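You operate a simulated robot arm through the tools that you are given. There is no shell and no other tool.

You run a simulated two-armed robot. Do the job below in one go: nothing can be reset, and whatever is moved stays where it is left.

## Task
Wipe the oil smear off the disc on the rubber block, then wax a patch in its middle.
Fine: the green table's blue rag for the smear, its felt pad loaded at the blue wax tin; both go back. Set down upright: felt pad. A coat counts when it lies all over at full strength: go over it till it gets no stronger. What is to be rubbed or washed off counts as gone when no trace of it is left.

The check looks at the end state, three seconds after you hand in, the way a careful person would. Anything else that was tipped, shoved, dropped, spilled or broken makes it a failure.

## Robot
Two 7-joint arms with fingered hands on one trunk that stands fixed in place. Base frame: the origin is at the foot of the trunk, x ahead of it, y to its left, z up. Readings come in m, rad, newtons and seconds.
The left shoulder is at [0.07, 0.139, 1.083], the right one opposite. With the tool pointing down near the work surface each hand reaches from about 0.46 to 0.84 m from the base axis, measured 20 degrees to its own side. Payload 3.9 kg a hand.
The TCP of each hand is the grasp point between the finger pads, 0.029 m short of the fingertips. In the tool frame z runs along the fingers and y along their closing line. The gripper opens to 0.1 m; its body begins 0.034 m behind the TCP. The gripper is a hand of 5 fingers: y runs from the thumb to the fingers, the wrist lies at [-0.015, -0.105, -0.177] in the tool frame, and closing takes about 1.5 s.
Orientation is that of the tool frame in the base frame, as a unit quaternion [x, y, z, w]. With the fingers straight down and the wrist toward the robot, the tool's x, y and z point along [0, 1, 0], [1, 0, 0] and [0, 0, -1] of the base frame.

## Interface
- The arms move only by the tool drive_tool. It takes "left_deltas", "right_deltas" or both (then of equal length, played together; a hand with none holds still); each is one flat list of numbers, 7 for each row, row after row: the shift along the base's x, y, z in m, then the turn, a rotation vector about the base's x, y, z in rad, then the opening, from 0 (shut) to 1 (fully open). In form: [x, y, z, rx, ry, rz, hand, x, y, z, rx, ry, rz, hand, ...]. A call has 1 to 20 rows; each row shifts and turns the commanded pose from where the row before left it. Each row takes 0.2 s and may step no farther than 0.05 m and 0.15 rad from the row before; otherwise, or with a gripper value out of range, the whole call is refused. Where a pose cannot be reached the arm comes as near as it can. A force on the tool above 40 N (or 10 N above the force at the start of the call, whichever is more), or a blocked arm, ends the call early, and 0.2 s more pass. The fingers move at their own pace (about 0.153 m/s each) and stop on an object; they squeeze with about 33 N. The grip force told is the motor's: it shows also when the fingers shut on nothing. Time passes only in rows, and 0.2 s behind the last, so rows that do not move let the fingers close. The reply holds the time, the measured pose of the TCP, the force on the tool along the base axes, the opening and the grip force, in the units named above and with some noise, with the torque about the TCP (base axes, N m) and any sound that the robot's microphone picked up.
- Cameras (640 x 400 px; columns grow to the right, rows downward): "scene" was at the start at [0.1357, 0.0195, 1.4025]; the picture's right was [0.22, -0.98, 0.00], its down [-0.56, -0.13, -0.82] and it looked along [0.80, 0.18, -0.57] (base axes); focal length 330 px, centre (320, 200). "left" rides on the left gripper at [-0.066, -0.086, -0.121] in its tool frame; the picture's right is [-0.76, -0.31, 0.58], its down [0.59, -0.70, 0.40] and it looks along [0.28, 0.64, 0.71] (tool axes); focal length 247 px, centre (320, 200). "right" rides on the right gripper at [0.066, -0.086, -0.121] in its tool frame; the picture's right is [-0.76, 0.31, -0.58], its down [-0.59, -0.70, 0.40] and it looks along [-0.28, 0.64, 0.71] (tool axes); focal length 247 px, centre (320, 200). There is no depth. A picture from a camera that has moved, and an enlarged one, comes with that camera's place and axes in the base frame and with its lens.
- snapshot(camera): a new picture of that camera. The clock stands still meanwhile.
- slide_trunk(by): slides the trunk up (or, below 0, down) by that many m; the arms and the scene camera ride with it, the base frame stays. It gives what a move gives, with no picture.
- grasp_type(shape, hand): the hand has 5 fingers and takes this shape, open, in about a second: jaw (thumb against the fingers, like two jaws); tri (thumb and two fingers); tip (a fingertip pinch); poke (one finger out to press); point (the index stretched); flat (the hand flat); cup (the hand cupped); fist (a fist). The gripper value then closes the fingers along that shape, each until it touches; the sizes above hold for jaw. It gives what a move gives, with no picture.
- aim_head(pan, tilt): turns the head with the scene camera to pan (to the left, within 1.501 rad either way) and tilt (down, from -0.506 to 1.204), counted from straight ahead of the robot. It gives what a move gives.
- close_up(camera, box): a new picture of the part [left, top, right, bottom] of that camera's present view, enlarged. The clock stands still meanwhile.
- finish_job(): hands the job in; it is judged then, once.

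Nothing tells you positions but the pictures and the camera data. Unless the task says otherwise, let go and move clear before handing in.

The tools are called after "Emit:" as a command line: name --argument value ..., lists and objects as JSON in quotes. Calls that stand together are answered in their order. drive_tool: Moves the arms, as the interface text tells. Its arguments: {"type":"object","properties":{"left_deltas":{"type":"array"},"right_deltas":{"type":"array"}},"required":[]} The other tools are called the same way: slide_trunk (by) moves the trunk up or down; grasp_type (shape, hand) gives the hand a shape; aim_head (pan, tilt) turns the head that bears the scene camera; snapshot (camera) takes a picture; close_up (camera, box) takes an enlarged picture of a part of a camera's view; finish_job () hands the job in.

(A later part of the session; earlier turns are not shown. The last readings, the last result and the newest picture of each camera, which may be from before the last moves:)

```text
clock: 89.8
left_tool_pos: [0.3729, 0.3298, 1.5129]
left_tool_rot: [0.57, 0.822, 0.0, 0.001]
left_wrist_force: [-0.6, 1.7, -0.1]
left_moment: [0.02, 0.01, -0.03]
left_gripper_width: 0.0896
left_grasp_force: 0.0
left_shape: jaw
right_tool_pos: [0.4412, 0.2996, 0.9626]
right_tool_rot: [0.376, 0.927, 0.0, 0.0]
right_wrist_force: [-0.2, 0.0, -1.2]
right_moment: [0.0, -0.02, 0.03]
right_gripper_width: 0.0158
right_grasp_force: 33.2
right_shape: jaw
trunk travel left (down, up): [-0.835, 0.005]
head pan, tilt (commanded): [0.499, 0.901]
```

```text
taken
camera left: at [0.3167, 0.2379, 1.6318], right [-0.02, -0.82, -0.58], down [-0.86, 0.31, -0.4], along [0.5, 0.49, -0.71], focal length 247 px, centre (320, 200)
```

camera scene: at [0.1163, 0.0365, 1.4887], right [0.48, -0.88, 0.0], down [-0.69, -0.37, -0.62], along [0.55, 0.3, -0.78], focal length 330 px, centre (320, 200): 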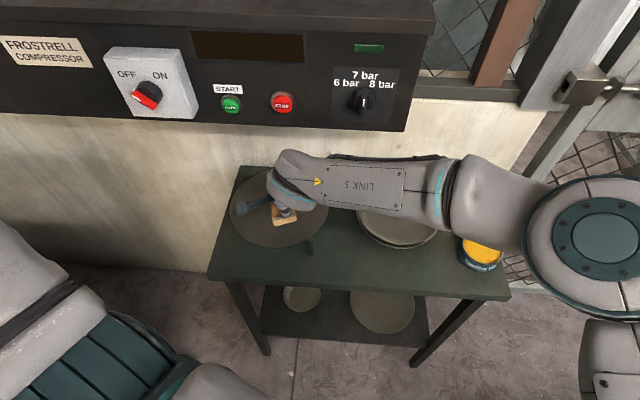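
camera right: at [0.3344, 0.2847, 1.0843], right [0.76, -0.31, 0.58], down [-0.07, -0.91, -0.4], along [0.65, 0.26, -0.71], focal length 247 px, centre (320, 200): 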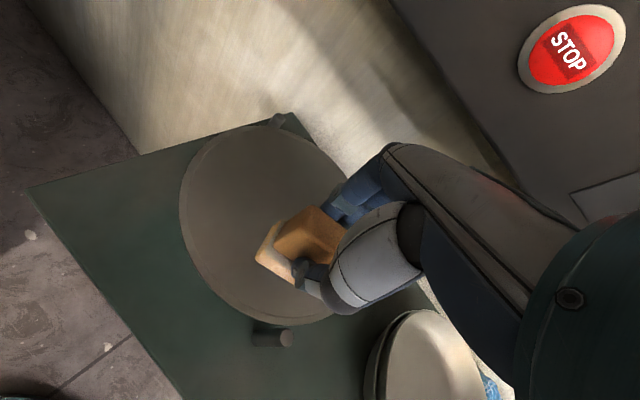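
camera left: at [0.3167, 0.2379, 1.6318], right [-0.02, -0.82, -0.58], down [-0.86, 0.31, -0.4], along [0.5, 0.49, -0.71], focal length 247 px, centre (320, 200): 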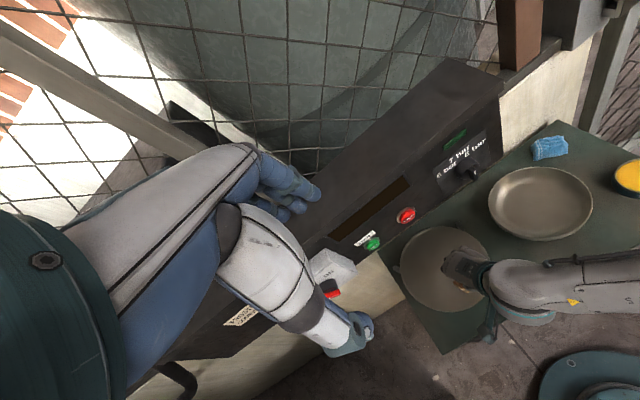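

The right hand with the pad is on the near side of the disc and the left camera gives an overhead view. I move over the disc's middle at z = 0.925.

Emit:
drive_tool --right_deltas '[0.0157, 0.016, -0.0127, 0, 0, 0, 0, 0.0157, 0.016, -0.0127, 0, 0, 0, 0, 0.0157, 0.016, -0.0127, 0, 0, 0, 0, 0, 0, 0, 0, 0, 0, 0]'

Emit:
close_up --camera "left" --box '[380, 200, 540, 340]'

Emit:
snapshot --camera "right"

Emit:
close_up --camera "scene" --box '[210, 130, 340, 260]'

```text
clock: 90.8
left_tool_pos: [0.3728, 0.3291, 1.5119]
left_tool_rot: [0.57, 0.822, 0.0, 0.001]
left_wrist_force: [0.1, 0.5, -0.3]
left_moment: [0.01, -0.05, 0.03]
left_gripper_width: 0.0899
left_grasp_force: 0.0
left_shape: jaw
right_tool_pos: [0.4858, 0.3381, 0.9286]
right_tool_rot: [0.376, 0.927, 0.0, 0.001]
right_wrist_force: [-0.3, -0.5, -1.0]
right_moment: [0.01, 0.0, 0.01]
right_gripper_width: 0.0154
right_grasp_force: 32.6
right_shape: jaw
right hand out of reach, approached as far as the arm can: row 3
trunk travel left (down, up): [-0.835, 0.005]
head pan, tilt (commanded): [0.499, 0.901]
```

```text
2.86 times, centred on (460, 270) of left
camera zoom: at [0.3158, 0.2378, 1.632], right [-0.02, -0.82, -0.58], down [-0.86, 0.31, -0.4], along [0.5, 0.49, -0.71], focal length 706 px, centre (-80, 0)
```

zoom: 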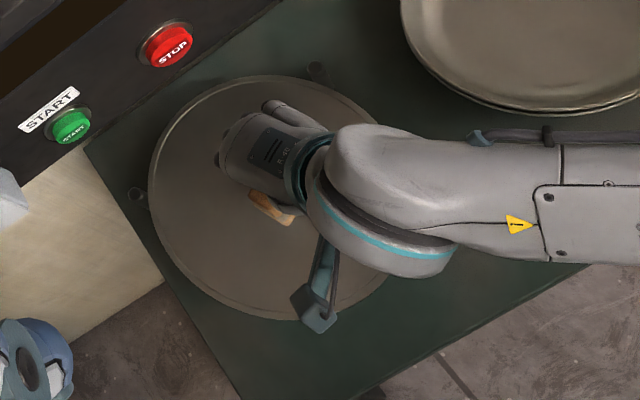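

```text
taken
camera right: at [0.3796, 0.3222, 1.05], right [0.76, -0.31, 0.58], down [-0.07, -0.91, -0.4], along [0.65, 0.26, -0.71], focal length 247 px, centre (320, 200)
```

right: 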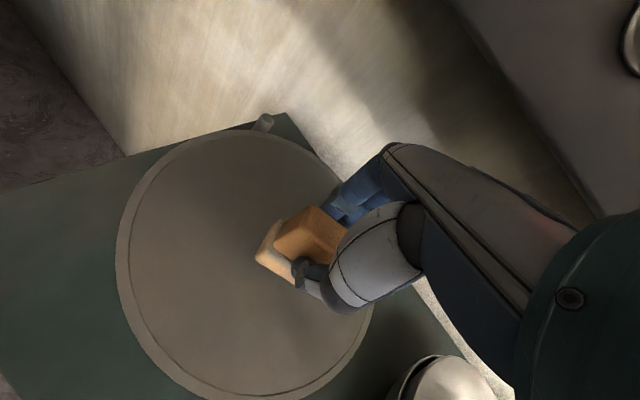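

```text
3.08 times, centred on (275, 195) of scene
camera zoom: at [0.1155, 0.0364, 1.4887], right [0.48, -0.88, 0.0], down [-0.69, -0.38, -0.62], along [0.55, 0.3, -0.78], focal length 1014 px, centre (458, 215)
```

zoom: 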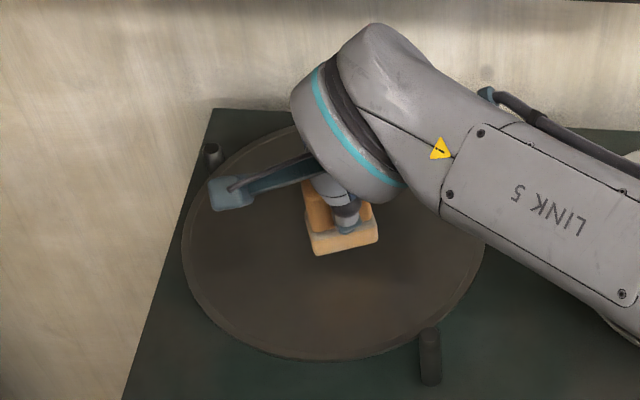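

The arm stops just short because the forearm comes in along +y and the wrist is bent to its limit. I turn the hand another 0.5 rad leftward to relieve it and then go to the disc's middle.

Emit:
drive_tool --right_deltas '[0, -0.005, 0.005, 0, 0, 0.125, 0, 0, -0.003, 0, 0, 0, 0.125, 0, 0, 0, 0, 0, 0, 0.125, 0, 0, 0, 0, 0, 0, 0.125, 0, 0.002, 0.01, 0, 0, 0, 0, 0, 0.002, 0.01, 0, 0, 0, 0, 0, 0, 0, 0, 0, 0, 0, 0]'

Emit:
close_up --camera "left" --box '[380, 200, 540, 340]'

Emit:
snapshot --camera "right"

Emit:
snapshot --camera "scene"

```text
clock: 92.4
left_tool_pos: [0.3735, 0.3283, 1.5118]
left_tool_rot: [0.57, 0.822, 0.0, 0.001]
left_wrist_force: [0.9, -0.4, 0.5]
left_moment: [0.0, 0.02, -0.01]
left_gripper_width: 0.0897
left_grasp_force: 0.0
left_shape: jaw
right_tool_pos: [0.4713, 0.342, 0.9333]
right_tool_rot: [0.235, 0.972, 0.005, 0.001]
right_wrist_force: [0.5, 0.3, -1.8]
right_moment: [-0.02, 0.01, 0.02]
right_gripper_width: 0.0158
right_grasp_force: 32.7
right_shape: jaw
right hand out of reach, approached as far as the arm can: row 3, 4, 5, 6
trunk travel left (down, up): [-0.835, 0.005]
head pan, tilt (commanded): [0.499, 0.901]
```

```text
2.86 times, centred on (460, 270) of left
camera zoom: at [0.3171, 0.2373, 1.6318], right [-0.02, -0.82, -0.58], down [-0.86, 0.31, -0.4], along [0.5, 0.49, -0.71], focal length 706 px, centre (-80, 0)
```

zoom: 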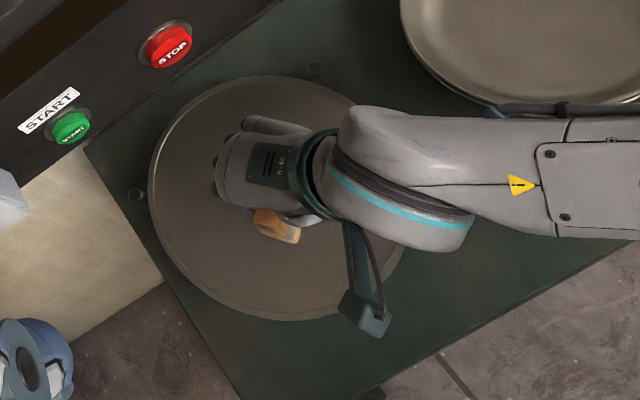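

```text
taken
camera right: at [0.3731, 0.2954, 1.0539], right [0.81, -0.08, 0.58], down [0.2, -0.89, -0.4], along [0.55, 0.45, -0.71], focal length 247 px, centre (320, 200)
```

right: 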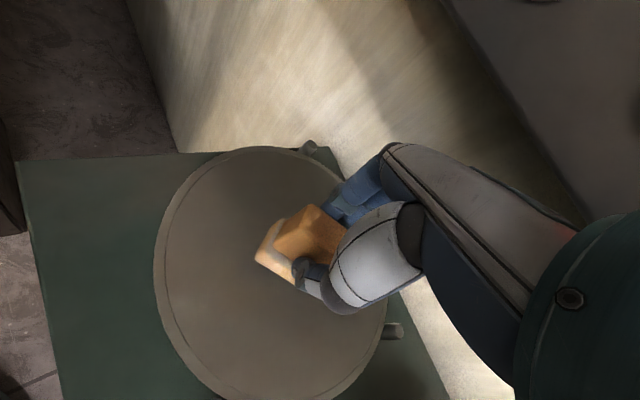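

```text
taken
camera scene: at [0.1166, 0.0359, 1.4887], right [0.48, -0.88, 0.0], down [-0.69, -0.37, -0.62], along [0.55, 0.3, -0.78], focal length 330 px, centre (320, 200)
```

scene: 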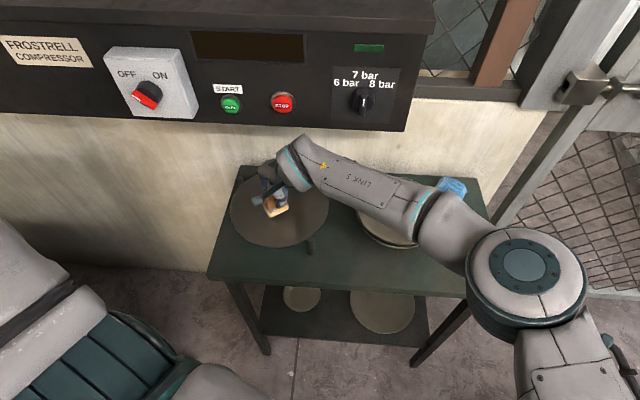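

The right arm is at its reach limit right at the disc's middle. I'll set the pad down on the disc itself near the centre, tilt the hand forward about the handle and regrip, which gains about 4 cm of reach; first I turn back to the radial yaw.

Emit:
drive_tool --right_deltas '[0, -0.003, 0, 0, 0, -0.1, 0, 0.003, -0.002, 0, 0, 0, -0.1, 0, 0.005, 0, -0.005, 0, 0, 0, 0, 0, 0, 0, 0, 0, 0, 0]'

Emit:
close_up --camera "left" --box '[380, 200, 540, 340]'

Emit:
snapshot --camera "right"

```text
clock: 93.4
left_tool_pos: [0.3736, 0.329, 1.5127]
left_tool_rot: [0.57, 0.821, 0.0, 0.001]
left_wrist_force: [-0.2, 0.4, 0.1]
left_moment: [0.0, 0.03, 0.01]
left_gripper_width: 0.0896
left_grasp_force: 0.1
left_shape: jaw
right_tool_pos: [0.4781, 0.3367, 0.928]
right_tool_rot: [0.331, 0.944, 0.002, 0.0]
right_wrist_force: [0.0, 0.5, -1.2]
right_moment: [0.01, 0.0, 0.0]
right_gripper_width: 0.0157
right_grasp_force: 33.6
right_shape: jaw
trunk travel left (down, up): [-0.835, 0.005]
head pan, tilt (commanded): [0.499, 0.901]
```

```text
2.86 times, centred on (460, 270) of left
camera zoom: at [0.3165, 0.2376, 1.6319], right [-0.02, -0.82, -0.58], down [-0.86, 0.31, -0.4], along [0.5, 0.49, -0.71], focal length 706 px, centre (-80, 0)
```

zoom: 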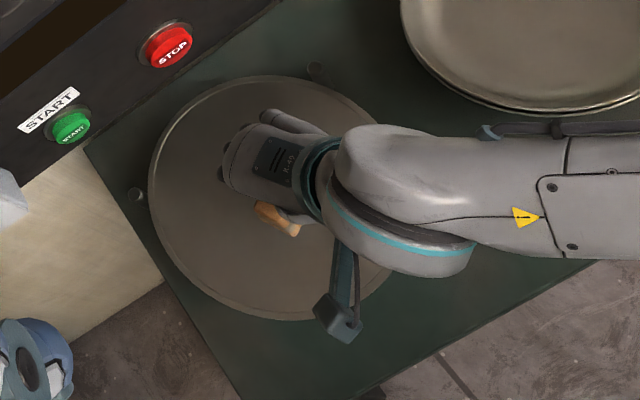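

```text
taken
camera right: at [0.3725, 0.3104, 1.0495], right [0.78, -0.23, 0.58], down [0.02, -0.92, -0.4], along [0.62, 0.33, -0.71], focal length 247 px, centre (320, 200)
```

right: 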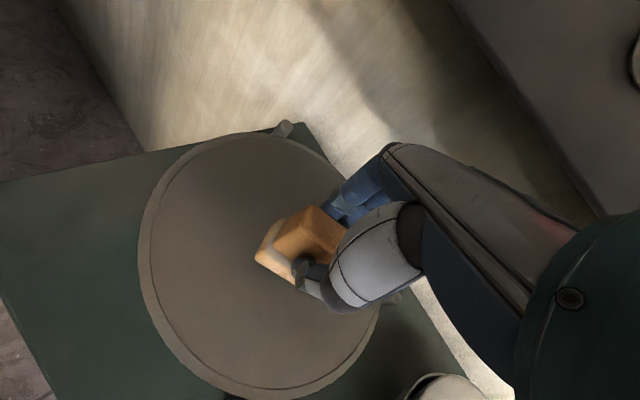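

The pad is right over the disc's middle. I lower it gently to contact.

Emit:
drive_tool --right_deltas '[0.001, 0, -0.008, 0, 0, 0, 0, 0, 0, -0.006, 0, 0, 0, 0, 0, 0, -0.003, 0, 0, 0, 0, 0, 0, 0, 0, 0, 0, 0]'

```text
clock: 94.4
left_tool_pos: [0.3725, 0.3289, 1.5119]
left_tool_rot: [0.57, 0.822, 0.001, 0.001]
left_wrist_force: [-0.7, -0.5, 0.6]
left_moment: [0.01, 0.0, -0.02]
left_gripper_width: 0.0899
left_grasp_force: 0.1
left_shape: jaw
right_tool_pos: [0.4783, 0.3374, 0.9107]
right_tool_rot: [0.33, 0.944, 0.004, 0.0]
right_wrist_force: [0.1, -0.5, -1.1]
right_moment: [0.02, -0.03, 0.01]
right_gripper_width: 0.0155
right_grasp_force: 33.0
right_shape: jaw
trunk travel left (down, up): [-0.835, 0.005]
head pan, tilt (commanded): [0.499, 0.901]
```

Emit:
drive_tool --right_deltas '[0, 0, -0.003, 0, 0, 0, 0, 0, 0, 0, 0, 0, 0, 0]'

```text
clock: 95.0
left_tool_pos: [0.3735, 0.3281, 1.5121]
left_tool_rot: [0.57, 0.822, 0.0, 0.001]
left_wrist_force: [-0.2, -0.3, -0.1]
left_moment: [0.01, -0.05, -0.01]
left_gripper_width: 0.0896
left_grasp_force: 0.1
left_shape: jaw
right_tool_pos: [0.4786, 0.3368, 0.9079]
right_tool_rot: [0.33, 0.944, 0.003, 0.001]
right_wrist_force: [0.8, -0.1, 0.6]
right_moment: [0.04, -0.01, 0.0]
right_gripper_width: 0.0157
right_grasp_force: 33.1
right_shape: jaw
trunk travel left (down, up): [-0.835, 0.005]
head pan, tilt (commanded): [0.499, 0.901]
```

No contact yet at z = 0.908; I go on down in 2 mm steps.

Emit:
drive_tool --right_deltas '[0, 0, -0.002, 0, 0, 0, 0, 0, 0, -0.002, 0, 0, 0, 0, 0, 0, 0, 0, 0, 0, 0]'

```text
clock: 95.8
left_tool_pos: [0.3704, 0.3269, 1.5128]
left_tool_rot: [0.57, 0.822, 0.001, 0.002]
left_wrist_force: [0.1, -0.1, -0.1]
left_moment: [-0.02, 0.0, 0.04]
left_gripper_width: 0.0897
left_grasp_force: 0.0
left_shape: jaw
right_tool_pos: [0.4783, 0.337, 0.9076]
right_tool_rot: [0.33, 0.944, 0.005, 0.002]
right_wrist_force: [2.9, 2.5, 20.9]
right_moment: [0.13, -0.12, 0.02]
right_gripper_width: 0.016
right_grasp_force: 32.9
right_shape: jaw
trunk travel left (down, up): [-0.835, 0.005]
head pan, tilt (commanded): [0.499, 0.901]
```

Contact: the disc top is at z ≈ 0.849. I ease the pressure and, while the pad is here, rub the near half of the middle patch with sideways strokes.

Emit:
drive_tool --right_deltas '[0, 0, 0.002, 0, 0, 0, 0, -0.0117, 0.0094, 0, 0, 0, 0, 0, -0.0117, 0.0094, 0, 0, 0, 0, 0, 0.0117, -0.0094, 0, 0, 0, 0, 0, 0.0117, -0.0094, 0, 0, 0, 0, 0, 0.0117, -0.0094, 0, 0, 0, 0, 0, 0.0117, -0.0094, 0, 0, 0, 0, 0, -0.0117, 0.0094, 0, 0, 0, 0, 0, -0.0117, 0.0094, 0, 0, 0, 0, 0, -0.0094, -0.0117, 0, 0, 0, 0, 0, -0.0117, 0.0094, 0, 0, 0, 0, 0, -0.0117, 0.0094, 0, 0, 0, 0, 0, 0.0117, -0.0094, 0, 0, 0, 0, 0, 0.0117, -0.0094, 0, 0, 0, 0, 0, 0.0117, -0.0094, 0, 0, 0, 0, 0, 0.0117, -0.0094, 0, 0, 0, 0, 0, -0.0117, 0.0094, 0, 0, 0, 0, 0, -0.0117, 0.0094, 0, 0, 0, 0, 0]'

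Emit:
close_up --camera "left" --box '[380, 200, 540, 340]'

Emit:
snapshot --camera "right"

Emit:
close_up --camera "scene" --box '[210, 130, 340, 260]'

```text
clock: 99.6
left_tool_pos: [0.37, 0.3244, 1.514]
left_tool_rot: [0.571, 0.821, 0.002, 0.003]
left_wrist_force: [0.8, 0.6, 0.2]
left_moment: [-0.03, -0.03, 0.01]
left_gripper_width: 0.0901
left_grasp_force: 0.0
left_shape: jaw
right_tool_pos: [0.4785, 0.3131, 0.9059]
right_tool_rot: [0.331, 0.944, 0.004, 0.003]
right_wrist_force: [5.5, -5.0, 26.0]
right_moment: [-0.04, -0.19, 0.0]
right_gripper_width: 0.017
right_grasp_force: 33.1
right_shape: jaw
right hand out of reach, approached as far as the arm can: row 3
trunk travel left (down, up): [-0.835, 0.005]
head pan, tilt (commanded): [0.499, 0.901]
```

```text
2.86 times, centred on (460, 270) of left
camera zoom: at [0.313, 0.2347, 1.6332], right [-0.02, -0.82, -0.58], down [-0.86, 0.31, -0.4], along [0.51, 0.49, -0.71], focal length 706 px, centre (-80, 0)
```

zoom: 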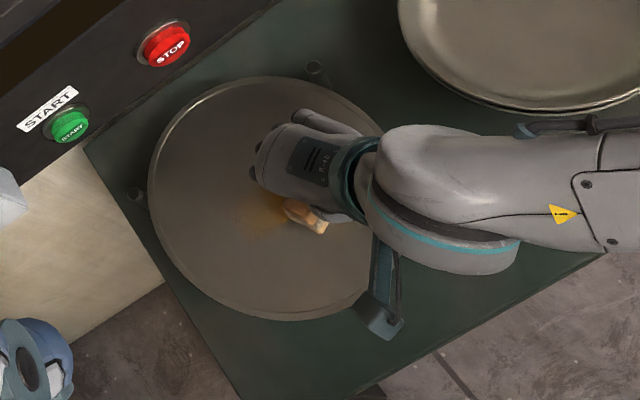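

```text
taken
camera right: at [0.3725, 0.2871, 1.0264], right [0.78, -0.24, 0.58], down [0.02, -0.91, -0.4], along [0.63, 0.33, -0.71], focal length 247 px, centre (320, 200)
```

right: 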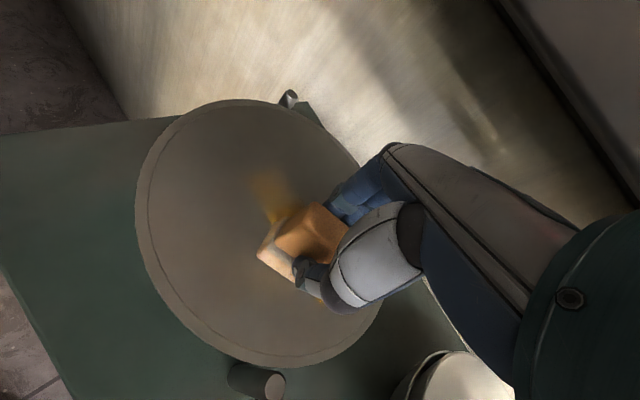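

```text
3.08 times, centred on (275, 195) of scene
camera zoom: at [0.1129, 0.0336, 1.4892], right [0.48, -0.88, 0.0], down [-0.69, -0.37, -0.62], along [0.55, 0.3, -0.78], focal length 1014 px, centre (458, 215)
```

zoom: 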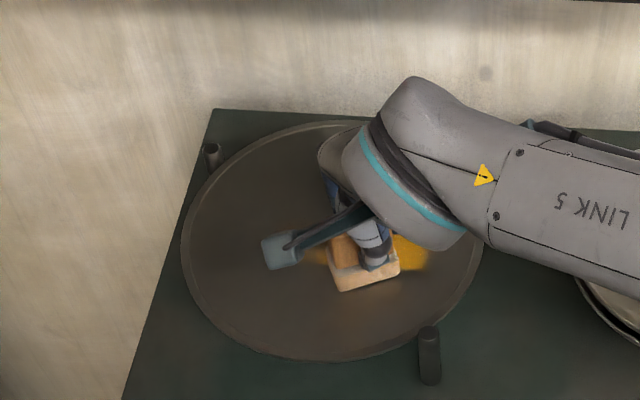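

Wax is going on (yellow patch visible), but pressing too hard at 26 N. I ease off, then set the pad standing on the disc and open the hand for the regrip.

Emit:
drive_tool --right_deltas '[0, 0, 0.003, 0, 0, 0, 0, 0, 0, 0, 0, 0, 0, 0]'

```text
clock: 100.2
left_tool_pos: [0.3709, 0.3271, 1.5128]
left_tool_rot: [0.57, 0.822, 0.0, 0.002]
left_wrist_force: [-0.5, 0.0, -0.4]
left_moment: [-0.06, -0.01, 0.02]
left_gripper_width: 0.0895
left_grasp_force: 0.0
left_shape: jaw
right_tool_pos: [0.4773, 0.3135, 0.9059]
right_tool_rot: [0.33, 0.944, 0.003, 0.0]
right_wrist_force: [1.9, -3.4, 13.9]
right_moment: [-0.02, -0.08, 0.01]
right_gripper_width: 0.017
right_grasp_force: 33.3
right_shape: jaw
trunk travel left (down, up): [-0.835, 0.005]
head pan, tilt (commanded): [0.499, 0.901]
```

Emit:
drive_tool --right_deltas '[0, 0, 0.002, 0, 0, 0, 0, 0, 0, 0, 0, 0, 0, 0, 0, 0, 0, 0, 0, 0, 0.2, 0, 0, 0, 0, 0, 0, 0.35, 0, 0, 0, 0, 0, 0, 0.5, 0, 0, 0, 0, 0, 0, 0.5]'

Emit:
snapshot --camera "right"

Emit:
close_up --camera "scene" --box '[210, 130, 340, 260]'

```text
clock: 101.6
left_tool_pos: [0.3732, 0.3287, 1.5121]
left_tool_rot: [0.57, 0.821, 0.0, 0.001]
left_wrist_force: [0.3, 0.6, 0.2]
left_moment: [0.01, -0.03, -0.02]
left_gripper_width: 0.0899
left_grasp_force: 0.0
left_shape: jaw
right_tool_pos: [0.479, 0.3158, 0.9096]
right_tool_rot: [0.329, 0.944, 0.003, 0.0]
right_wrist_force: [-0.1, 0.4, -0.2]
right_moment: [0.02, 0.03, 0.03]
right_gripper_width: 0.0496
right_grasp_force: 0.1
right_shape: jaw
trunk travel left (down, up): [-0.835, 0.005]
head pan, tilt (commanded): [0.499, 0.901]
```

```text
taken
camera right: at [0.3743, 0.2891, 1.03], right [0.78, -0.23, 0.58], down [0.02, -0.92, -0.4], along [0.62, 0.33, -0.71], focal length 247 px, centre (320, 200)
```

right: 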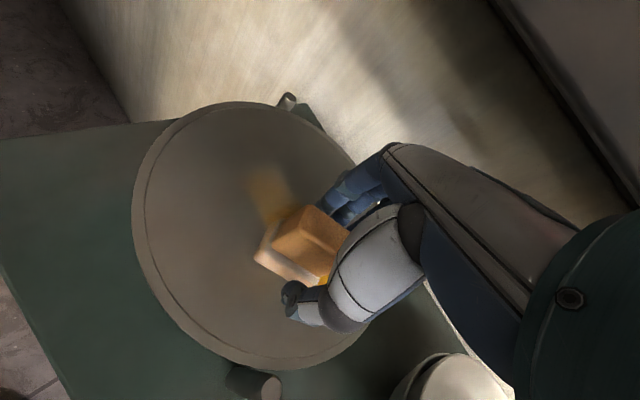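

```text
3.08 times, centred on (275, 195) of scene
camera zoom: at [0.1162, 0.0362, 1.4887], right [0.48, -0.88, 0.0], down [-0.69, -0.38, -0.62], along [0.55, 0.3, -0.78], focal length 1014 px, centre (458, 215)
```

zoom: 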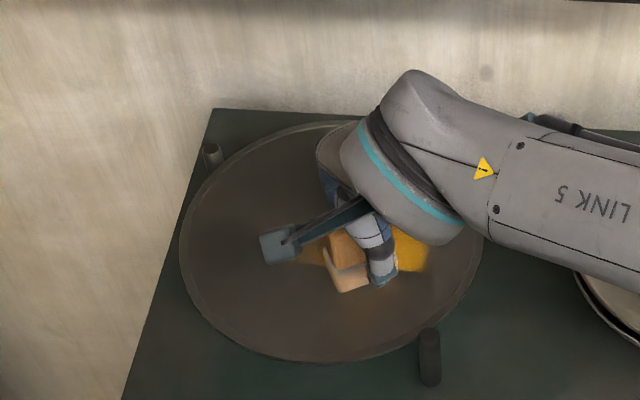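

The pad stands on the disc by itself. Now I tilt the hand forward by 0.25 rad around the handle and close again.

Emit:
drive_tool --right_deltas '[-0.0016, -0.002, 0.0005, 0.0975, -0.078, 0, 0.5, -0.0016, -0.002, 0.0005, 0.0975, -0.078, 0, 0.5, 0, 0, 0, 0, 0, 0, 0.5]'

Emit:
snapshot --camera "right"

Emit:
close_up --camera "scene" --box '[210, 130, 340, 260]'

```text
clock: 102.4
left_tool_pos: [0.3735, 0.3293, 1.5114]
left_tool_rot: [0.57, 0.822, 0.001, 0.001]
left_wrist_force: [0.7, 0.7, 0.2]
left_moment: [0.03, 0.0, 0.0]
left_gripper_width: 0.0897
left_grasp_force: 0.0
left_shape: jaw
right_tool_pos: [0.4769, 0.3105, 0.9101]
right_tool_rot: [0.327, 0.936, 0.12, 0.043]
right_wrist_force: [0.2, -0.5, 0.7]
right_moment: [0.01, -0.01, 0.0]
right_gripper_width: 0.0499
right_grasp_force: 0.0
right_shape: jaw
trunk travel left (down, up): [-0.835, 0.005]
head pan, tilt (commanded): [0.499, 0.901]
```

```text
taken
camera right: at [0.3535, 0.2641, 1.0056], right [0.69, -0.35, 0.64], down [0.1, -0.82, -0.56], along [0.72, 0.45, -0.53], focal length 247 px, centre (320, 200)
```

right: 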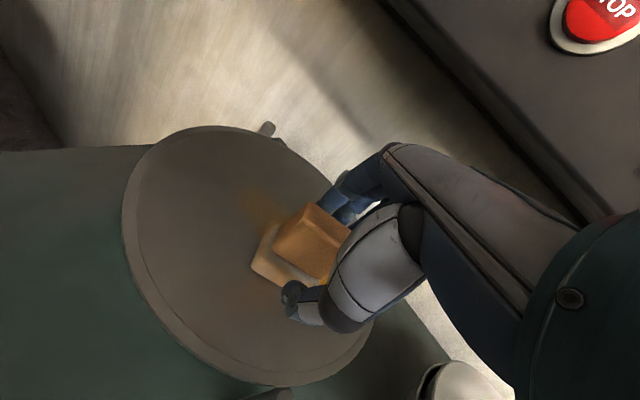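

```text
3.08 times, centred on (275, 195) of scene
camera zoom: at [0.1163, 0.0367, 1.4887], right [0.48, -0.88, 0.0], down [-0.69, -0.38, -0.62], along [0.55, 0.3, -0.78], focal length 1014 px, centre (458, 215)
```

zoom: 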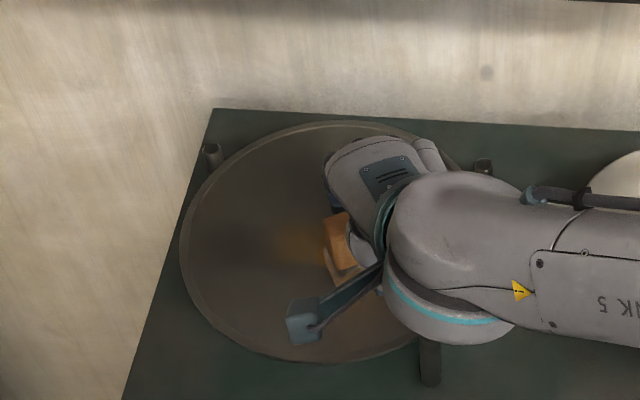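

Pitched without touching the pad. I close the grip.

Emit:
drive_tool --right_deltas '[0, 0, 0, 0, 0, 0, 0.35, 0, 0, 0, 0, 0, 0, 0.25, 0, 0, 0, 0, 0, 0, 0.1, 0, 0, 0, 0, 0, 0, 0, 0, 0, 0, 0, 0, 0, 0, 0, 0, 0, 0, 0, 0, 0]'

Emit:
close_up --camera "right" --box '[180, 130, 400, 350]'

Emit:
close_up --camera "scene" --box '[210, 130, 340, 260]'

```text
clock: 103.8
left_tool_pos: [0.3738, 0.3294, 1.511]
left_tool_rot: [0.57, 0.822, 0.0, 0.001]
left_wrist_force: [-0.3, 0.4, 0.8]
left_moment: [0.01, -0.01, 0.0]
left_gripper_width: 0.0898
left_grasp_force: 0.0
left_shape: jaw
right_tool_pos: [0.4747, 0.3109, 0.9091]
right_tool_rot: [0.327, 0.936, 0.121, 0.042]
right_wrist_force: [-0.6, 0.3, 0.0]
right_moment: [-0.04, 0.03, 0.01]
right_gripper_width: 0.0197
right_grasp_force: 33.1
right_shape: jaw
trunk travel left (down, up): [-0.835, 0.005]
head pan, tilt (commanded): [0.499, 0.901]
```

```text
1.82 times, centred on (290, 240) of right
camera zoom: at [0.3534, 0.2639, 1.0059], right [0.69, -0.35, 0.64], down [0.1, -0.82, -0.56], along [0.72, 0.45, -0.53], focal length 449 px, centre (374, 127)
```

zoom: 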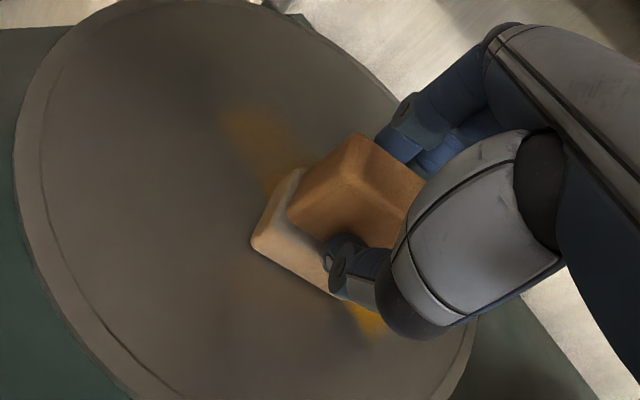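

```text
3.08 times, centred on (275, 195) of scene
camera zoom: at [0.1161, 0.0361, 1.4887], right [0.48, -0.88, 0.0], down [-0.69, -0.38, -0.62], along [0.55, 0.3, -0.78], focal length 1014 px, centre (458, 215)
```

zoom: 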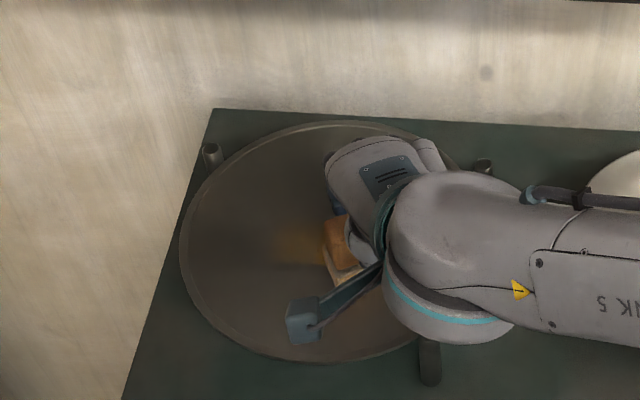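

Regripped with the hand tilted; the pad still lies flat on the disc. I press down slightly to find a moderate force before rubbing.

Emit:
drive_tool --right_deltas '[0, 0, -0.002, 0, 0, 0, 0, 0, 0, 0, 0, 0, 0, 0]'

```text
clock: 104.4
left_tool_pos: [0.3731, 0.3279, 1.5124]
left_tool_rot: [0.57, 0.822, 0.001, 0.003]
left_wrist_force: [-0.6, -0.1, 0.7]
left_moment: [0.04, 0.03, 0.02]
left_gripper_width: 0.0898
left_grasp_force: 0.1
left_shape: jaw
right_tool_pos: [0.475, 0.3117, 0.9085]
right_tool_rot: [0.328, 0.936, 0.121, 0.043]
right_wrist_force: [0.4, 0.6, 8.8]
right_moment: [-0.08, 0.03, 0.0]
right_gripper_width: 0.02
right_grasp_force: 32.8
right_shape: jaw
trunk travel left (down, up): [-0.835, 0.005]
head pan, tilt (commanded): [0.499, 0.901]
```

About 9 N. Now I rub in lanes across the middle, moving outward lane by lane.

Emit:
drive_tool --right_deltas '[-0.00976, 0.0078, 0, 0, 0, 0, 0, -0.00976, 0.0078, 0, 0, 0, 0, 0, -0.00976, 0.0078, 0, 0, 0, 0, 0, 0.0094, 0.0117, 0, 0, 0, 0, 0, 0.00976, -0.0078, 0, 0, 0, 0, 0, 0.00976, -0.0078, 0, 0, 0, 0, 0, 0.00976, -0.0078, 0, 0, 0, 0, 0, 0.00976, -0.0078, 0, 0, 0, 0, 0, 0.0094, 0.0117, 0, 0, 0, 0, 0, -0.00976, 0.0078, 0, 0, 0, 0, 0, -0.00976, 0.0078, 0, 0, 0, 0, 0, -0.00976, 0.0078, 0, 0, 0, 0, 0, -0.00976, 0.0078, 0, 0, 0, 0, 0]'

Emit:
close_up --camera "left" --box '[380, 200, 540, 340]'

Emit:
close_up --camera "right" --box '[120, 100, 400, 380]'

```text
clock: 107.2
left_tool_pos: [0.372, 0.3271, 1.513]
left_tool_rot: [0.571, 0.821, 0.001, 0.002]
left_wrist_force: [-0.4, -0.1, -0.3]
left_moment: [-0.01, 0.06, -0.02]
left_gripper_width: 0.0899
left_grasp_force: 0.1
left_shape: jaw
right_tool_pos: [0.4638, 0.3565, 0.9081]
right_tool_rot: [0.327, 0.936, 0.121, 0.043]
right_wrist_force: [2.4, -2.5, 10.4]
right_moment: [-0.17, 0.05, 0.04]
right_gripper_width: 0.0201
right_grasp_force: 33.4
right_shape: jaw
trunk travel left (down, up): [-0.835, 0.005]
head pan, tilt (commanded): [0.499, 0.901]
```

```text
2.86 times, centred on (460, 270) of left
camera zoom: at [0.3153, 0.2361, 1.6325], right [-0.02, -0.82, -0.58], down [-0.86, 0.31, -0.4], along [0.5, 0.49, -0.71], focal length 706 px, centre (-80, 0)
```

zoom: 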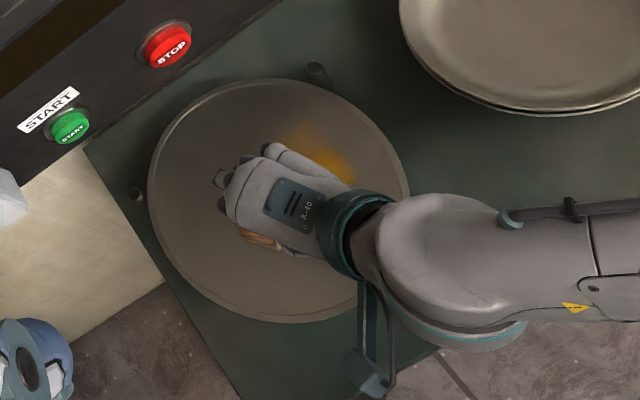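

```text
1.43 times, centred on (260, 240) of right
camera zoom: at [0.3422, 0.3094, 1.0039], right [0.69, -0.35, 0.64], down [0.1, -0.82, -0.56], along [0.72, 0.45, -0.53], focal length 353 px, centre (406, 143)
```

zoom: 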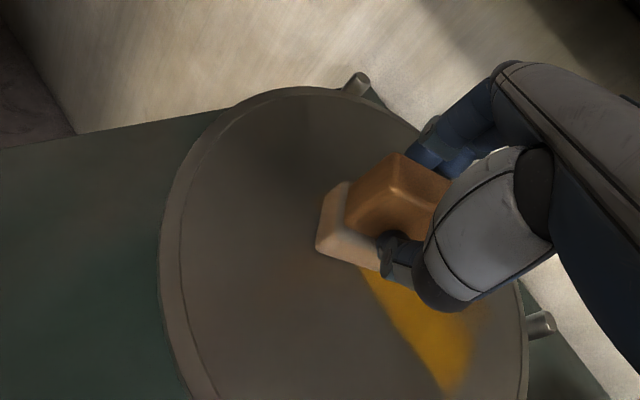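

Wax shows on the right of the lane, but the hand hides most of it. I lift and back off briefly to see how the coat is building.

Emit:
drive_tool --right_deltas '[0, 0, 0.01, 0, 0, 0, 0, -0.005, -0.01, 0.02, 0, 0, 0, 0, -0.01, -0.035, 0.02, 0, 0, 0, 0, -0.01, -0.04, 0.015, 0, 0, 0, 0, -0.005, -0.045, 0, 0, 0, 0, 0, 0, -0.045, 0, 0, 0, 0, 0]'

Emit:
close_up --camera "left" --box '[380, 200, 540, 340]'

Emit:
close_up --camera "scene" --box '[210, 130, 340, 260]'

Emit:
snapshot --camera "right"

```text
clock: 108.6
left_tool_pos: [0.3737, 0.3264, 1.5112]
left_tool_rot: [0.569, 0.822, 0.0, 0.001]
left_wrist_force: [0.3, 0.2, 0.3]
left_moment: [0.05, 0.01, -0.01]
left_gripper_width: 0.0899
left_grasp_force: 0.1
left_shape: jaw
right_tool_pos: [0.4334, 0.1795, 0.9717]
right_tool_rot: [0.326, 0.937, 0.121, 0.04]
right_wrist_force: [0.1, -0.3, -0.8]
right_moment: [-0.02, -0.02, -0.02]
right_gripper_width: 0.02
right_grasp_force: 33.1
right_shape: jaw
trunk travel left (down, up): [-0.835, 0.005]
head pan, tilt (commanded): [0.499, 0.901]
```

```text
2.86 times, centred on (460, 270) of left
camera zoom: at [0.3166, 0.2352, 1.6322], right [-0.02, -0.82, -0.58], down [-0.86, 0.31, -0.4], along [0.5, 0.49, -0.71], focal length 706 px, centre (-80, 0)
```

zoom: 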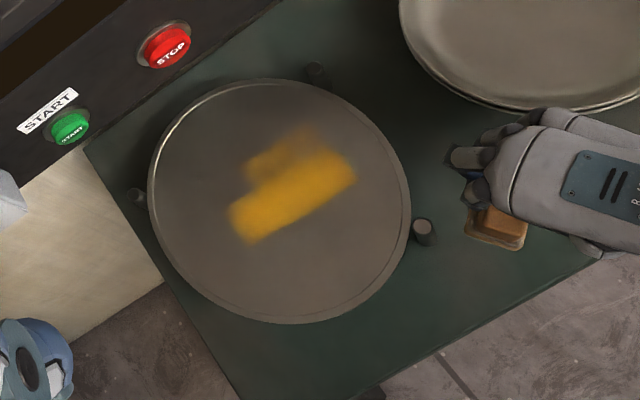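

```text
3.08 times, centred on (275, 195) of scene
camera zoom: at [0.1162, 0.0341, 1.4887], right [0.48, -0.88, 0.0], down [-0.69, -0.37, -0.62], along [0.55, 0.3, -0.78], focal length 1014 px, centre (458, 215)
```

zoom: 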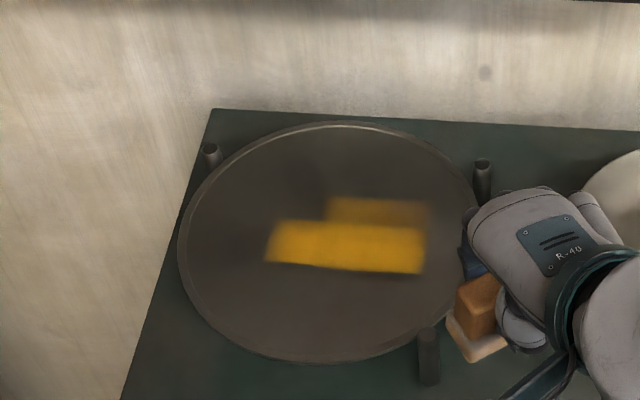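

```text
taken
camera right: at [0.3123, 0.1325, 1.0683], right [0.69, -0.35, 0.63], down [0.1, -0.82, -0.56], along [0.72, 0.45, -0.53], focal length 247 px, centre (320, 200)
```

right: 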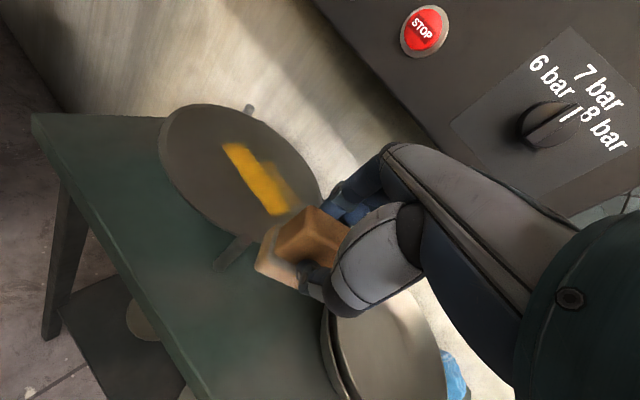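

Now I see it well: the coat forms a table-aligned band in the disc's middle with a fainter strip behind it, and the felt has turned pale, so it needs reloading. I carry the pad back to the tin, keeping the tilt.

Emit:
drive_tool --right_deltas '[0.0198, -0.0316, 0.003, 0, 0, -0.055, 0, 0.0198, -0.0316, 0.003, 0, 0, -0.055, 0, 0.0198, -0.0316, 0, 0, 0, -0.055, 0, 0.0198, -0.0316, 0, 0, 0, -0.055, 0, 0.0198, -0.0316, 0, 0, 0, -0.055, 0, 0.0198, -0.0316, 0, 0, 0, -0.055, 0, 0.0198, -0.0316, 0, 0, 0, -0.055, 0, 0.0198, -0.0316, -0.01, 0, 0, -0.055, 0, 0.0198, -0.0313, -0.015, 0, 0, -0.055, 0, 0, 0, 0, 0, 0, 0, 0]'

Emit:
close_up --camera "right" --box '[160, 150, 400, 390]'

Emit:
aim_head --pan 0.1 --tilt 0.8

Emit:
snapshot --camera "scene"

```text
clock: 110.8
left_tool_pos: [0.3729, 0.3285, 1.512]
left_tool_rot: [0.57, 0.822, 0.001, 0.002]
left_wrist_force: [-0.7, 0.1, -0.5]
left_moment: [0.01, -0.02, 0.01]
left_gripper_width: 0.0898
left_grasp_force: 0.0
left_shape: jaw
right_tool_pos: [0.6129, -0.1023, 0.9529]
right_tool_rot: [0.547, 0.827, 0.106, 0.07]
right_wrist_force: [-0.3, 0.7, -0.5]
right_moment: [-0.01, 0.0, 0.01]
right_gripper_width: 0.0197
right_grasp_force: 32.7
right_shape: jaw
trunk travel left (down, up): [-0.835, 0.005]
head pan, tilt (commanded): [0.499, 0.901]
```

```text
1.67 times, centred on (280, 270) of right
camera zoom: at [0.4816, -0.0843, 1.0495], right [0.44, -0.64, 0.64], down [-0.3, -0.77, -0.56], along [0.85, 0.05, -0.53], focal length 412 px, centre (387, 83)
```

zoom: 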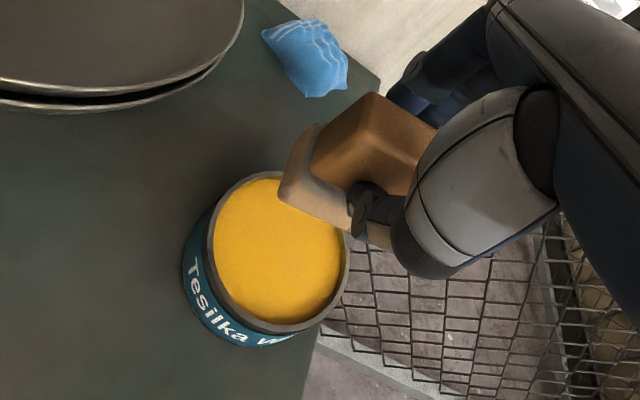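

```text
clock: 111.7
left_tool_pos: [0.3734, 0.3282, 1.5112]
left_tool_rot: [0.57, 0.821, 0.0, 0.001]
left_wrist_force: [0.9, 0.1, -0.3]
left_moment: [0.03, 0.02, 0.02]
left_gripper_width: 0.0897
left_grasp_force: 0.0
left_shape: jaw
right_tool_pos: [0.6122, -0.1008, 0.9522]
right_tool_rot: [0.546, 0.828, 0.106, 0.07]
right_wrist_force: [0.4, 0.7, -1.6]
right_moment: [0.04, -0.04, 0.05]
right_gripper_width: 0.0199
right_grasp_force: 32.4
right_shape: jaw
trunk travel left (down, up): [-0.835, 0.005]
head pan, tilt (commanded): [0.099, 0.799]
```

```text
taken
camera scene: at [0.1304, 0.008, 1.4966], right [0.1, -0.99, 0.0], down [-0.71, -0.07, -0.7], along [0.69, 0.07, -0.72], focal length 330 px, centre (320, 200)
```

scene: 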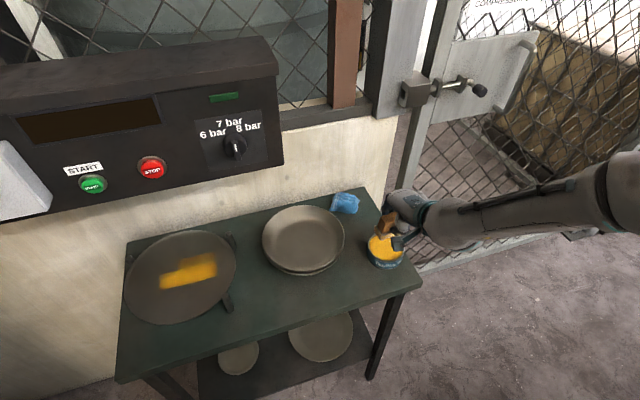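

The tin is unmoved and the coat on the disc is visible. The pad needs a 7 mm shift to sit over the tin's centre; then I lower it to the wax.

Emit:
drive_tool --right_deltas '[0, -0.0065, 0, 0, 0, 0, 0, 0, 0, -0.02, 0, 0, 0, 0, 0, 0, -0.02, 0, 0, 0, 0, 0, 0, -0.01, 0, 0, 0, 0, 0, 0, 0, 0, 0, 0, 0]'

Emit:
close_up --camera "right" --box '[160, 150, 400, 390]'

Emit:
close_up --camera "scene" --box '[330, 180, 450, 290]'

```text
clock: 112.9
left_tool_pos: [0.3734, 0.328, 1.5115]
left_tool_rot: [0.57, 0.822, 0.0, 0.001]
left_wrist_force: [-0.1, -0.5, 0.7]
left_moment: [-0.04, -0.01, 0.01]
left_gripper_width: 0.0898
left_grasp_force: 0.0
left_shape: jaw
right_tool_pos: [0.6138, -0.1099, 0.9038]
right_tool_rot: [0.547, 0.828, 0.105, 0.07]
right_wrist_force: [0.5, 0.5, -1.3]
right_moment: [-0.01, -0.02, 0.0]
right_gripper_width: 0.0202
right_grasp_force: 33.3
right_shape: jaw
trunk travel left (down, up): [-0.835, 0.005]
head pan, tilt (commanded): [0.099, 0.799]
```

```text
1.67 times, centred on (280, 270) of right
camera zoom: at [0.4834, -0.0925, 1.0003], right [0.44, -0.64, 0.64], down [-0.3, -0.77, -0.56], along [0.85, 0.05, -0.53], focal length 412 px, centre (387, 83)
```

zoom: 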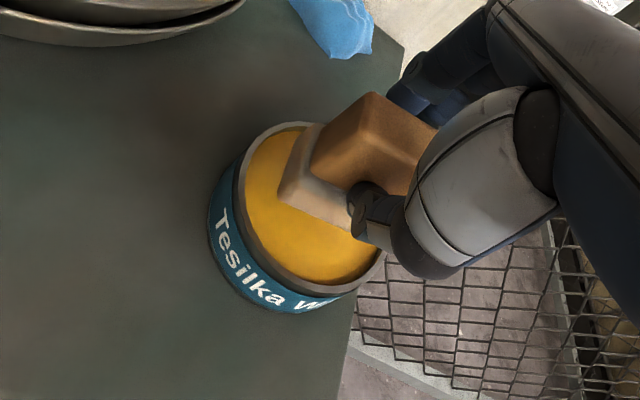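

```text
3.64 times, centred on (390, 235) of scene
camera zoom: at [0.1303, 0.0081, 1.4966], right [0.1, -1.0, 0.0], down [-0.71, -0.07, -0.7], along [0.69, 0.07, -0.72], focal length 1198 px, centre (66, 73)
```

zoom: 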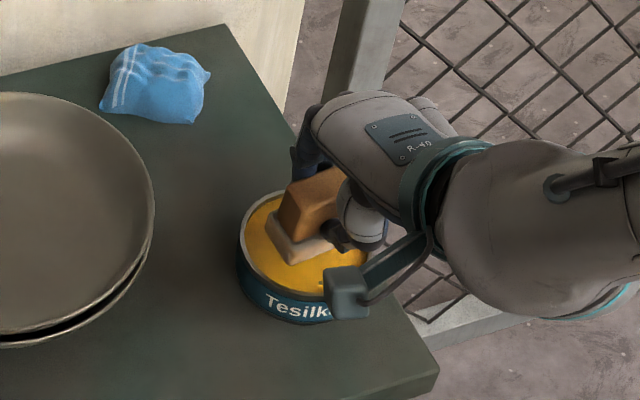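

Centred inside the rim. I lower the last bit onto the wax and press.

Emit:
drive_tool --right_deltas '[-0.001, 0, -0.006, 0, 0, 0, 0, 0, 0, -0.004, 0, 0, 0, 0, 0, 0, -0.003, 0, 0, 0, 0, 0, 0, 0, 0, 0, 0, 0]'

```text
clock: 113.9
left_tool_pos: [0.372, 0.3288, 1.512]
left_tool_rot: [0.57, 0.822, 0.0, 0.001]
left_wrist_force: [-0.5, 0.7, 0.4]
left_moment: [0.0, -0.01, -0.02]
left_gripper_width: 0.0895
left_grasp_force: 0.0
left_shape: jaw
right_tool_pos: [0.6129, -0.1079, 0.8918]
right_tool_rot: [0.546, 0.827, 0.108, 0.071]
right_wrist_force: [-0.4, -0.1, 7.9]
right_moment: [-0.03, 0.05, -0.03]
right_gripper_width: 0.0202
right_grasp_force: 32.0
right_shape: jaw
trunk travel left (down, up): [-0.835, 0.005]
head pan, tilt (commanded): [0.099, 0.799]
```

8 N on the wax. I hold and dab a little to load the felt fully, then lift.

Emit:
drive_tool --right_deltas '[0, 0, -0.001, 0, 0, 0, 0, 0, 0, 0, 0, 0, 0.03, 0, 0, 0, 0, 0, 0, -0.03, 0, 0.002, 0, 0, 0, 0, -0.03, 0, -0.002, 0, 0, 0, 0, 0.03, 0, 0, 0.002, 0, 0, 0, 0, 0, 0, -0.002, 0, 0, 0, 0, 0, 0, 0, 0, 0, 0, 0, 0, 0, 0, 0, 0, 0, 0, 0, 0, 0, 0.015, 0, 0, 0, 0, 0, 0, 0.025, 0, 0, 0, 0, 0, 0, 0.03, 0, 0, 0, 0]'

Emit:
close_up --camera "right" --box '[160, 150, 400, 390]'

Emit:
close_up --camera "scene" --box '[330, 150, 450, 290]'

```text
clock: 116.5
left_tool_pos: [0.3728, 0.3287, 1.5131]
left_tool_rot: [0.57, 0.822, 0.001, 0.001]
left_wrist_force: [-0.3, 0.7, 0.2]
left_moment: [0.02, 0.0, 0.01]
left_gripper_width: 0.0898
left_grasp_force: 0.0
left_shape: jaw
right_tool_pos: [0.6126, -0.1091, 0.9611]
right_tool_rot: [0.547, 0.828, 0.105, 0.07]
right_wrist_force: [0.3, 0.5, 0.6]
right_moment: [0.04, 0.0, -0.02]
right_gripper_width: 0.0203
right_grasp_force: 33.7
right_shape: jaw
trunk travel left (down, up): [-0.835, 0.005]
head pan, tilt (commanded): [0.099, 0.799]
```

```text
1.67 times, centred on (280, 270) of right
camera zoom: at [0.4817, -0.0922, 1.0572], right [0.44, -0.64, 0.64], down [-0.3, -0.77, -0.56], along [0.85, 0.05, -0.53], focal length 412 px, centre (387, 83)
```

zoom: 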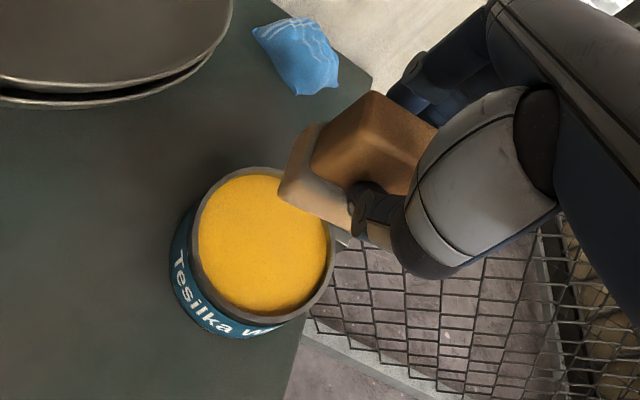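

```text
2.86 times, centred on (390, 220) of scene
camera zoom: at [0.1294, 0.0082, 1.4966], right [0.1, -0.99, 0.0], down [-0.71, -0.07, -0.7], along [0.69, 0.07, -0.72], focal length 942 px, centre (120, 143)
```

zoom: 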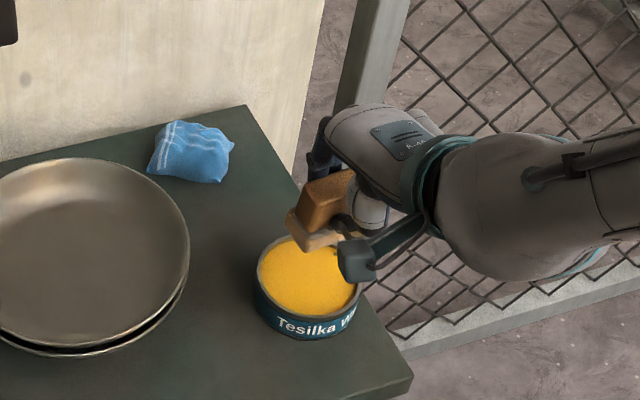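

The felt is loaded again (tan) and the tin is where it was. I go back to the disc along the same way.

Emit:
drive_tool --right_deltas '[-0.0199, 0.0321, 0.002, 0, 0, 0.055, 0, -0.0199, 0.0321, 0.002, 0, 0, 0.055, 0, -0.0199, 0.0321, 0.002, 0, 0, 0.055, 0, -0.0199, 0.0321, 0.002, 0, 0, 0.055, 0, -0.0199, 0.0321, 0.002, 0, 0, 0.055, 0, -0.0199, 0.0321, 0, 0, 0, 0.055, 0, -0.0199, 0.0321, 0, 0, 0, 0.055, 0, -0.0199, 0.0321, 0, 0, 0, 0.055, 0, -0.0199, 0.0321, 0, 0, 0, 0.055, 0, 0.003, 0.04, -0.006, 0, 0, 0, 0, 0.003, 0.04, -0.006, 0, 0, 0, 0, 0.003, 0.04, -0.006, 0, 0, 0, 0, 0.003, 0.04, -0.006, 0, 0, 0, 0, 0.007, 0.0236, -0.018, 0, 0, 0, 0, 0, 0, 0, 0, 0, 0, 0]'

Emit:
aim_head --pan 0.5 --tilt 0.9

Emit:
close_up --camera "left" --box '[380, 200, 540, 340]'

Emit:
close_up --camera "right" --box '[120, 100, 400, 380]'

Emit:
close_up --camera "scene" --box '[210, 130, 340, 260]'

```text
clock: 119.7
left_tool_pos: [0.3727, 0.3282, 1.5121]
left_tool_rot: [0.57, 0.822, -0.001, 0.001]
left_wrist_force: [-0.9, -0.5, 0.7]
left_moment: [0.0, 0.01, -0.01]
left_gripper_width: 0.0897
left_grasp_force: 0.1
left_shape: jaw
right_tool_pos: [0.4525, 0.363, 0.9266]
right_tool_rot: [0.327, 0.936, 0.119, 0.041]
right_wrist_force: [-1.2, 0.3, -1.0]
right_moment: [-0.01, 0.01, 0.03]
right_gripper_width: 0.0201
right_grasp_force: 33.2
right_shape: jaw
trunk travel left (down, up): [-0.835, 0.005]
head pan, tilt (commanded): [0.099, 0.799]
```

```text
clock: 120.5
left_tool_pos: [0.3731, 0.3283, 1.5122]
left_tool_rot: [0.57, 0.821, 0.0, 0.002]
left_wrist_force: [-0.7, -0.4, 0.3]
left_moment: [-0.03, -0.02, -0.01]
left_gripper_width: 0.0897
left_grasp_force: 0.0
left_shape: jaw
right_tool_pos: [0.4537, 0.3634, 0.9262]
right_tool_rot: [0.327, 0.937, 0.12, 0.042]
right_wrist_force: [0.6, -0.1, -0.4]
right_moment: [0.01, 0.02, -0.03]
right_gripper_width: 0.0201
right_grasp_force: 32.7
right_shape: jaw
trunk travel left (down, up): [-0.835, 0.005]
head pan, tilt (commanded): [0.499, 0.901]
```

```text
2.86 times, centred on (460, 270) of left
camera zoom: at [0.317, 0.2376, 1.6318], right [-0.02, -0.82, -0.58], down [-0.86, 0.31, -0.4], along [0.5, 0.49, -0.71], focal length 706 px, centre (-80, 0)
```

zoom: 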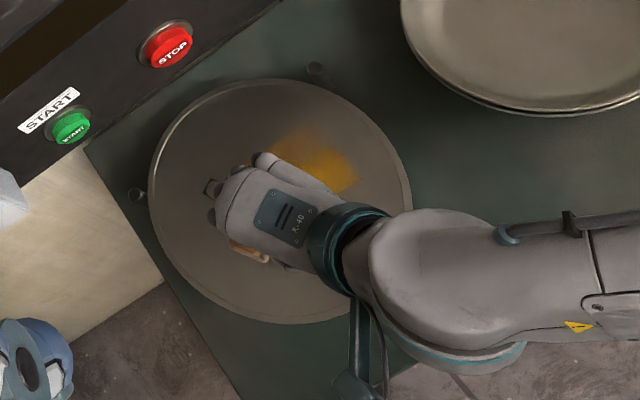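

```text
1.43 times, centred on (260, 240) of right
camera zoom: at [0.3307, 0.3163, 1.0229], right [0.69, -0.35, 0.64], down [0.1, -0.82, -0.56], along [0.72, 0.45, -0.53], focal length 353 px, centre (406, 143)
```

zoom: 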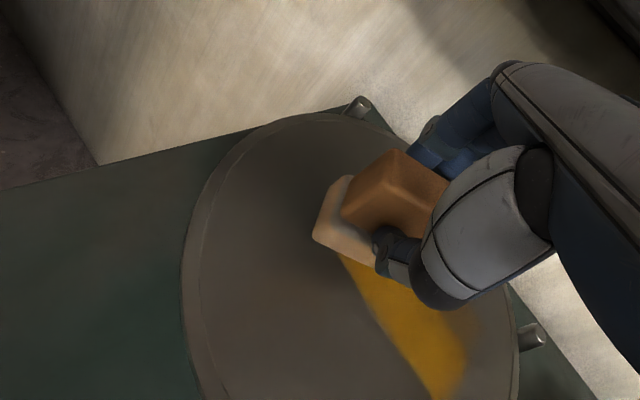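

```text
3.08 times, centred on (275, 195) of scene
camera zoom: at [0.1166, 0.0362, 1.4887], right [0.48, -0.88, 0.0], down [-0.69, -0.37, -0.62], along [0.55, 0.3, -0.78], focal length 1014 px, centre (458, 215)
```

zoom: 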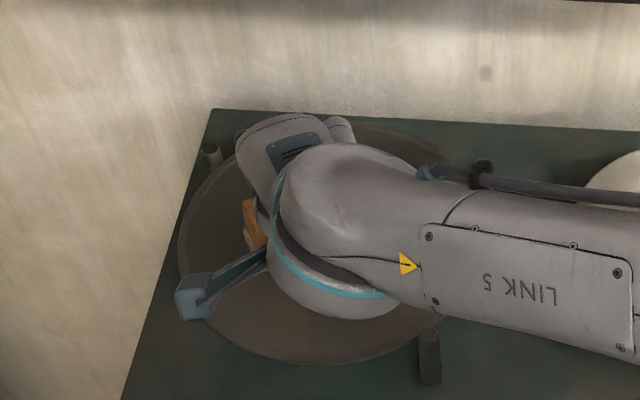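

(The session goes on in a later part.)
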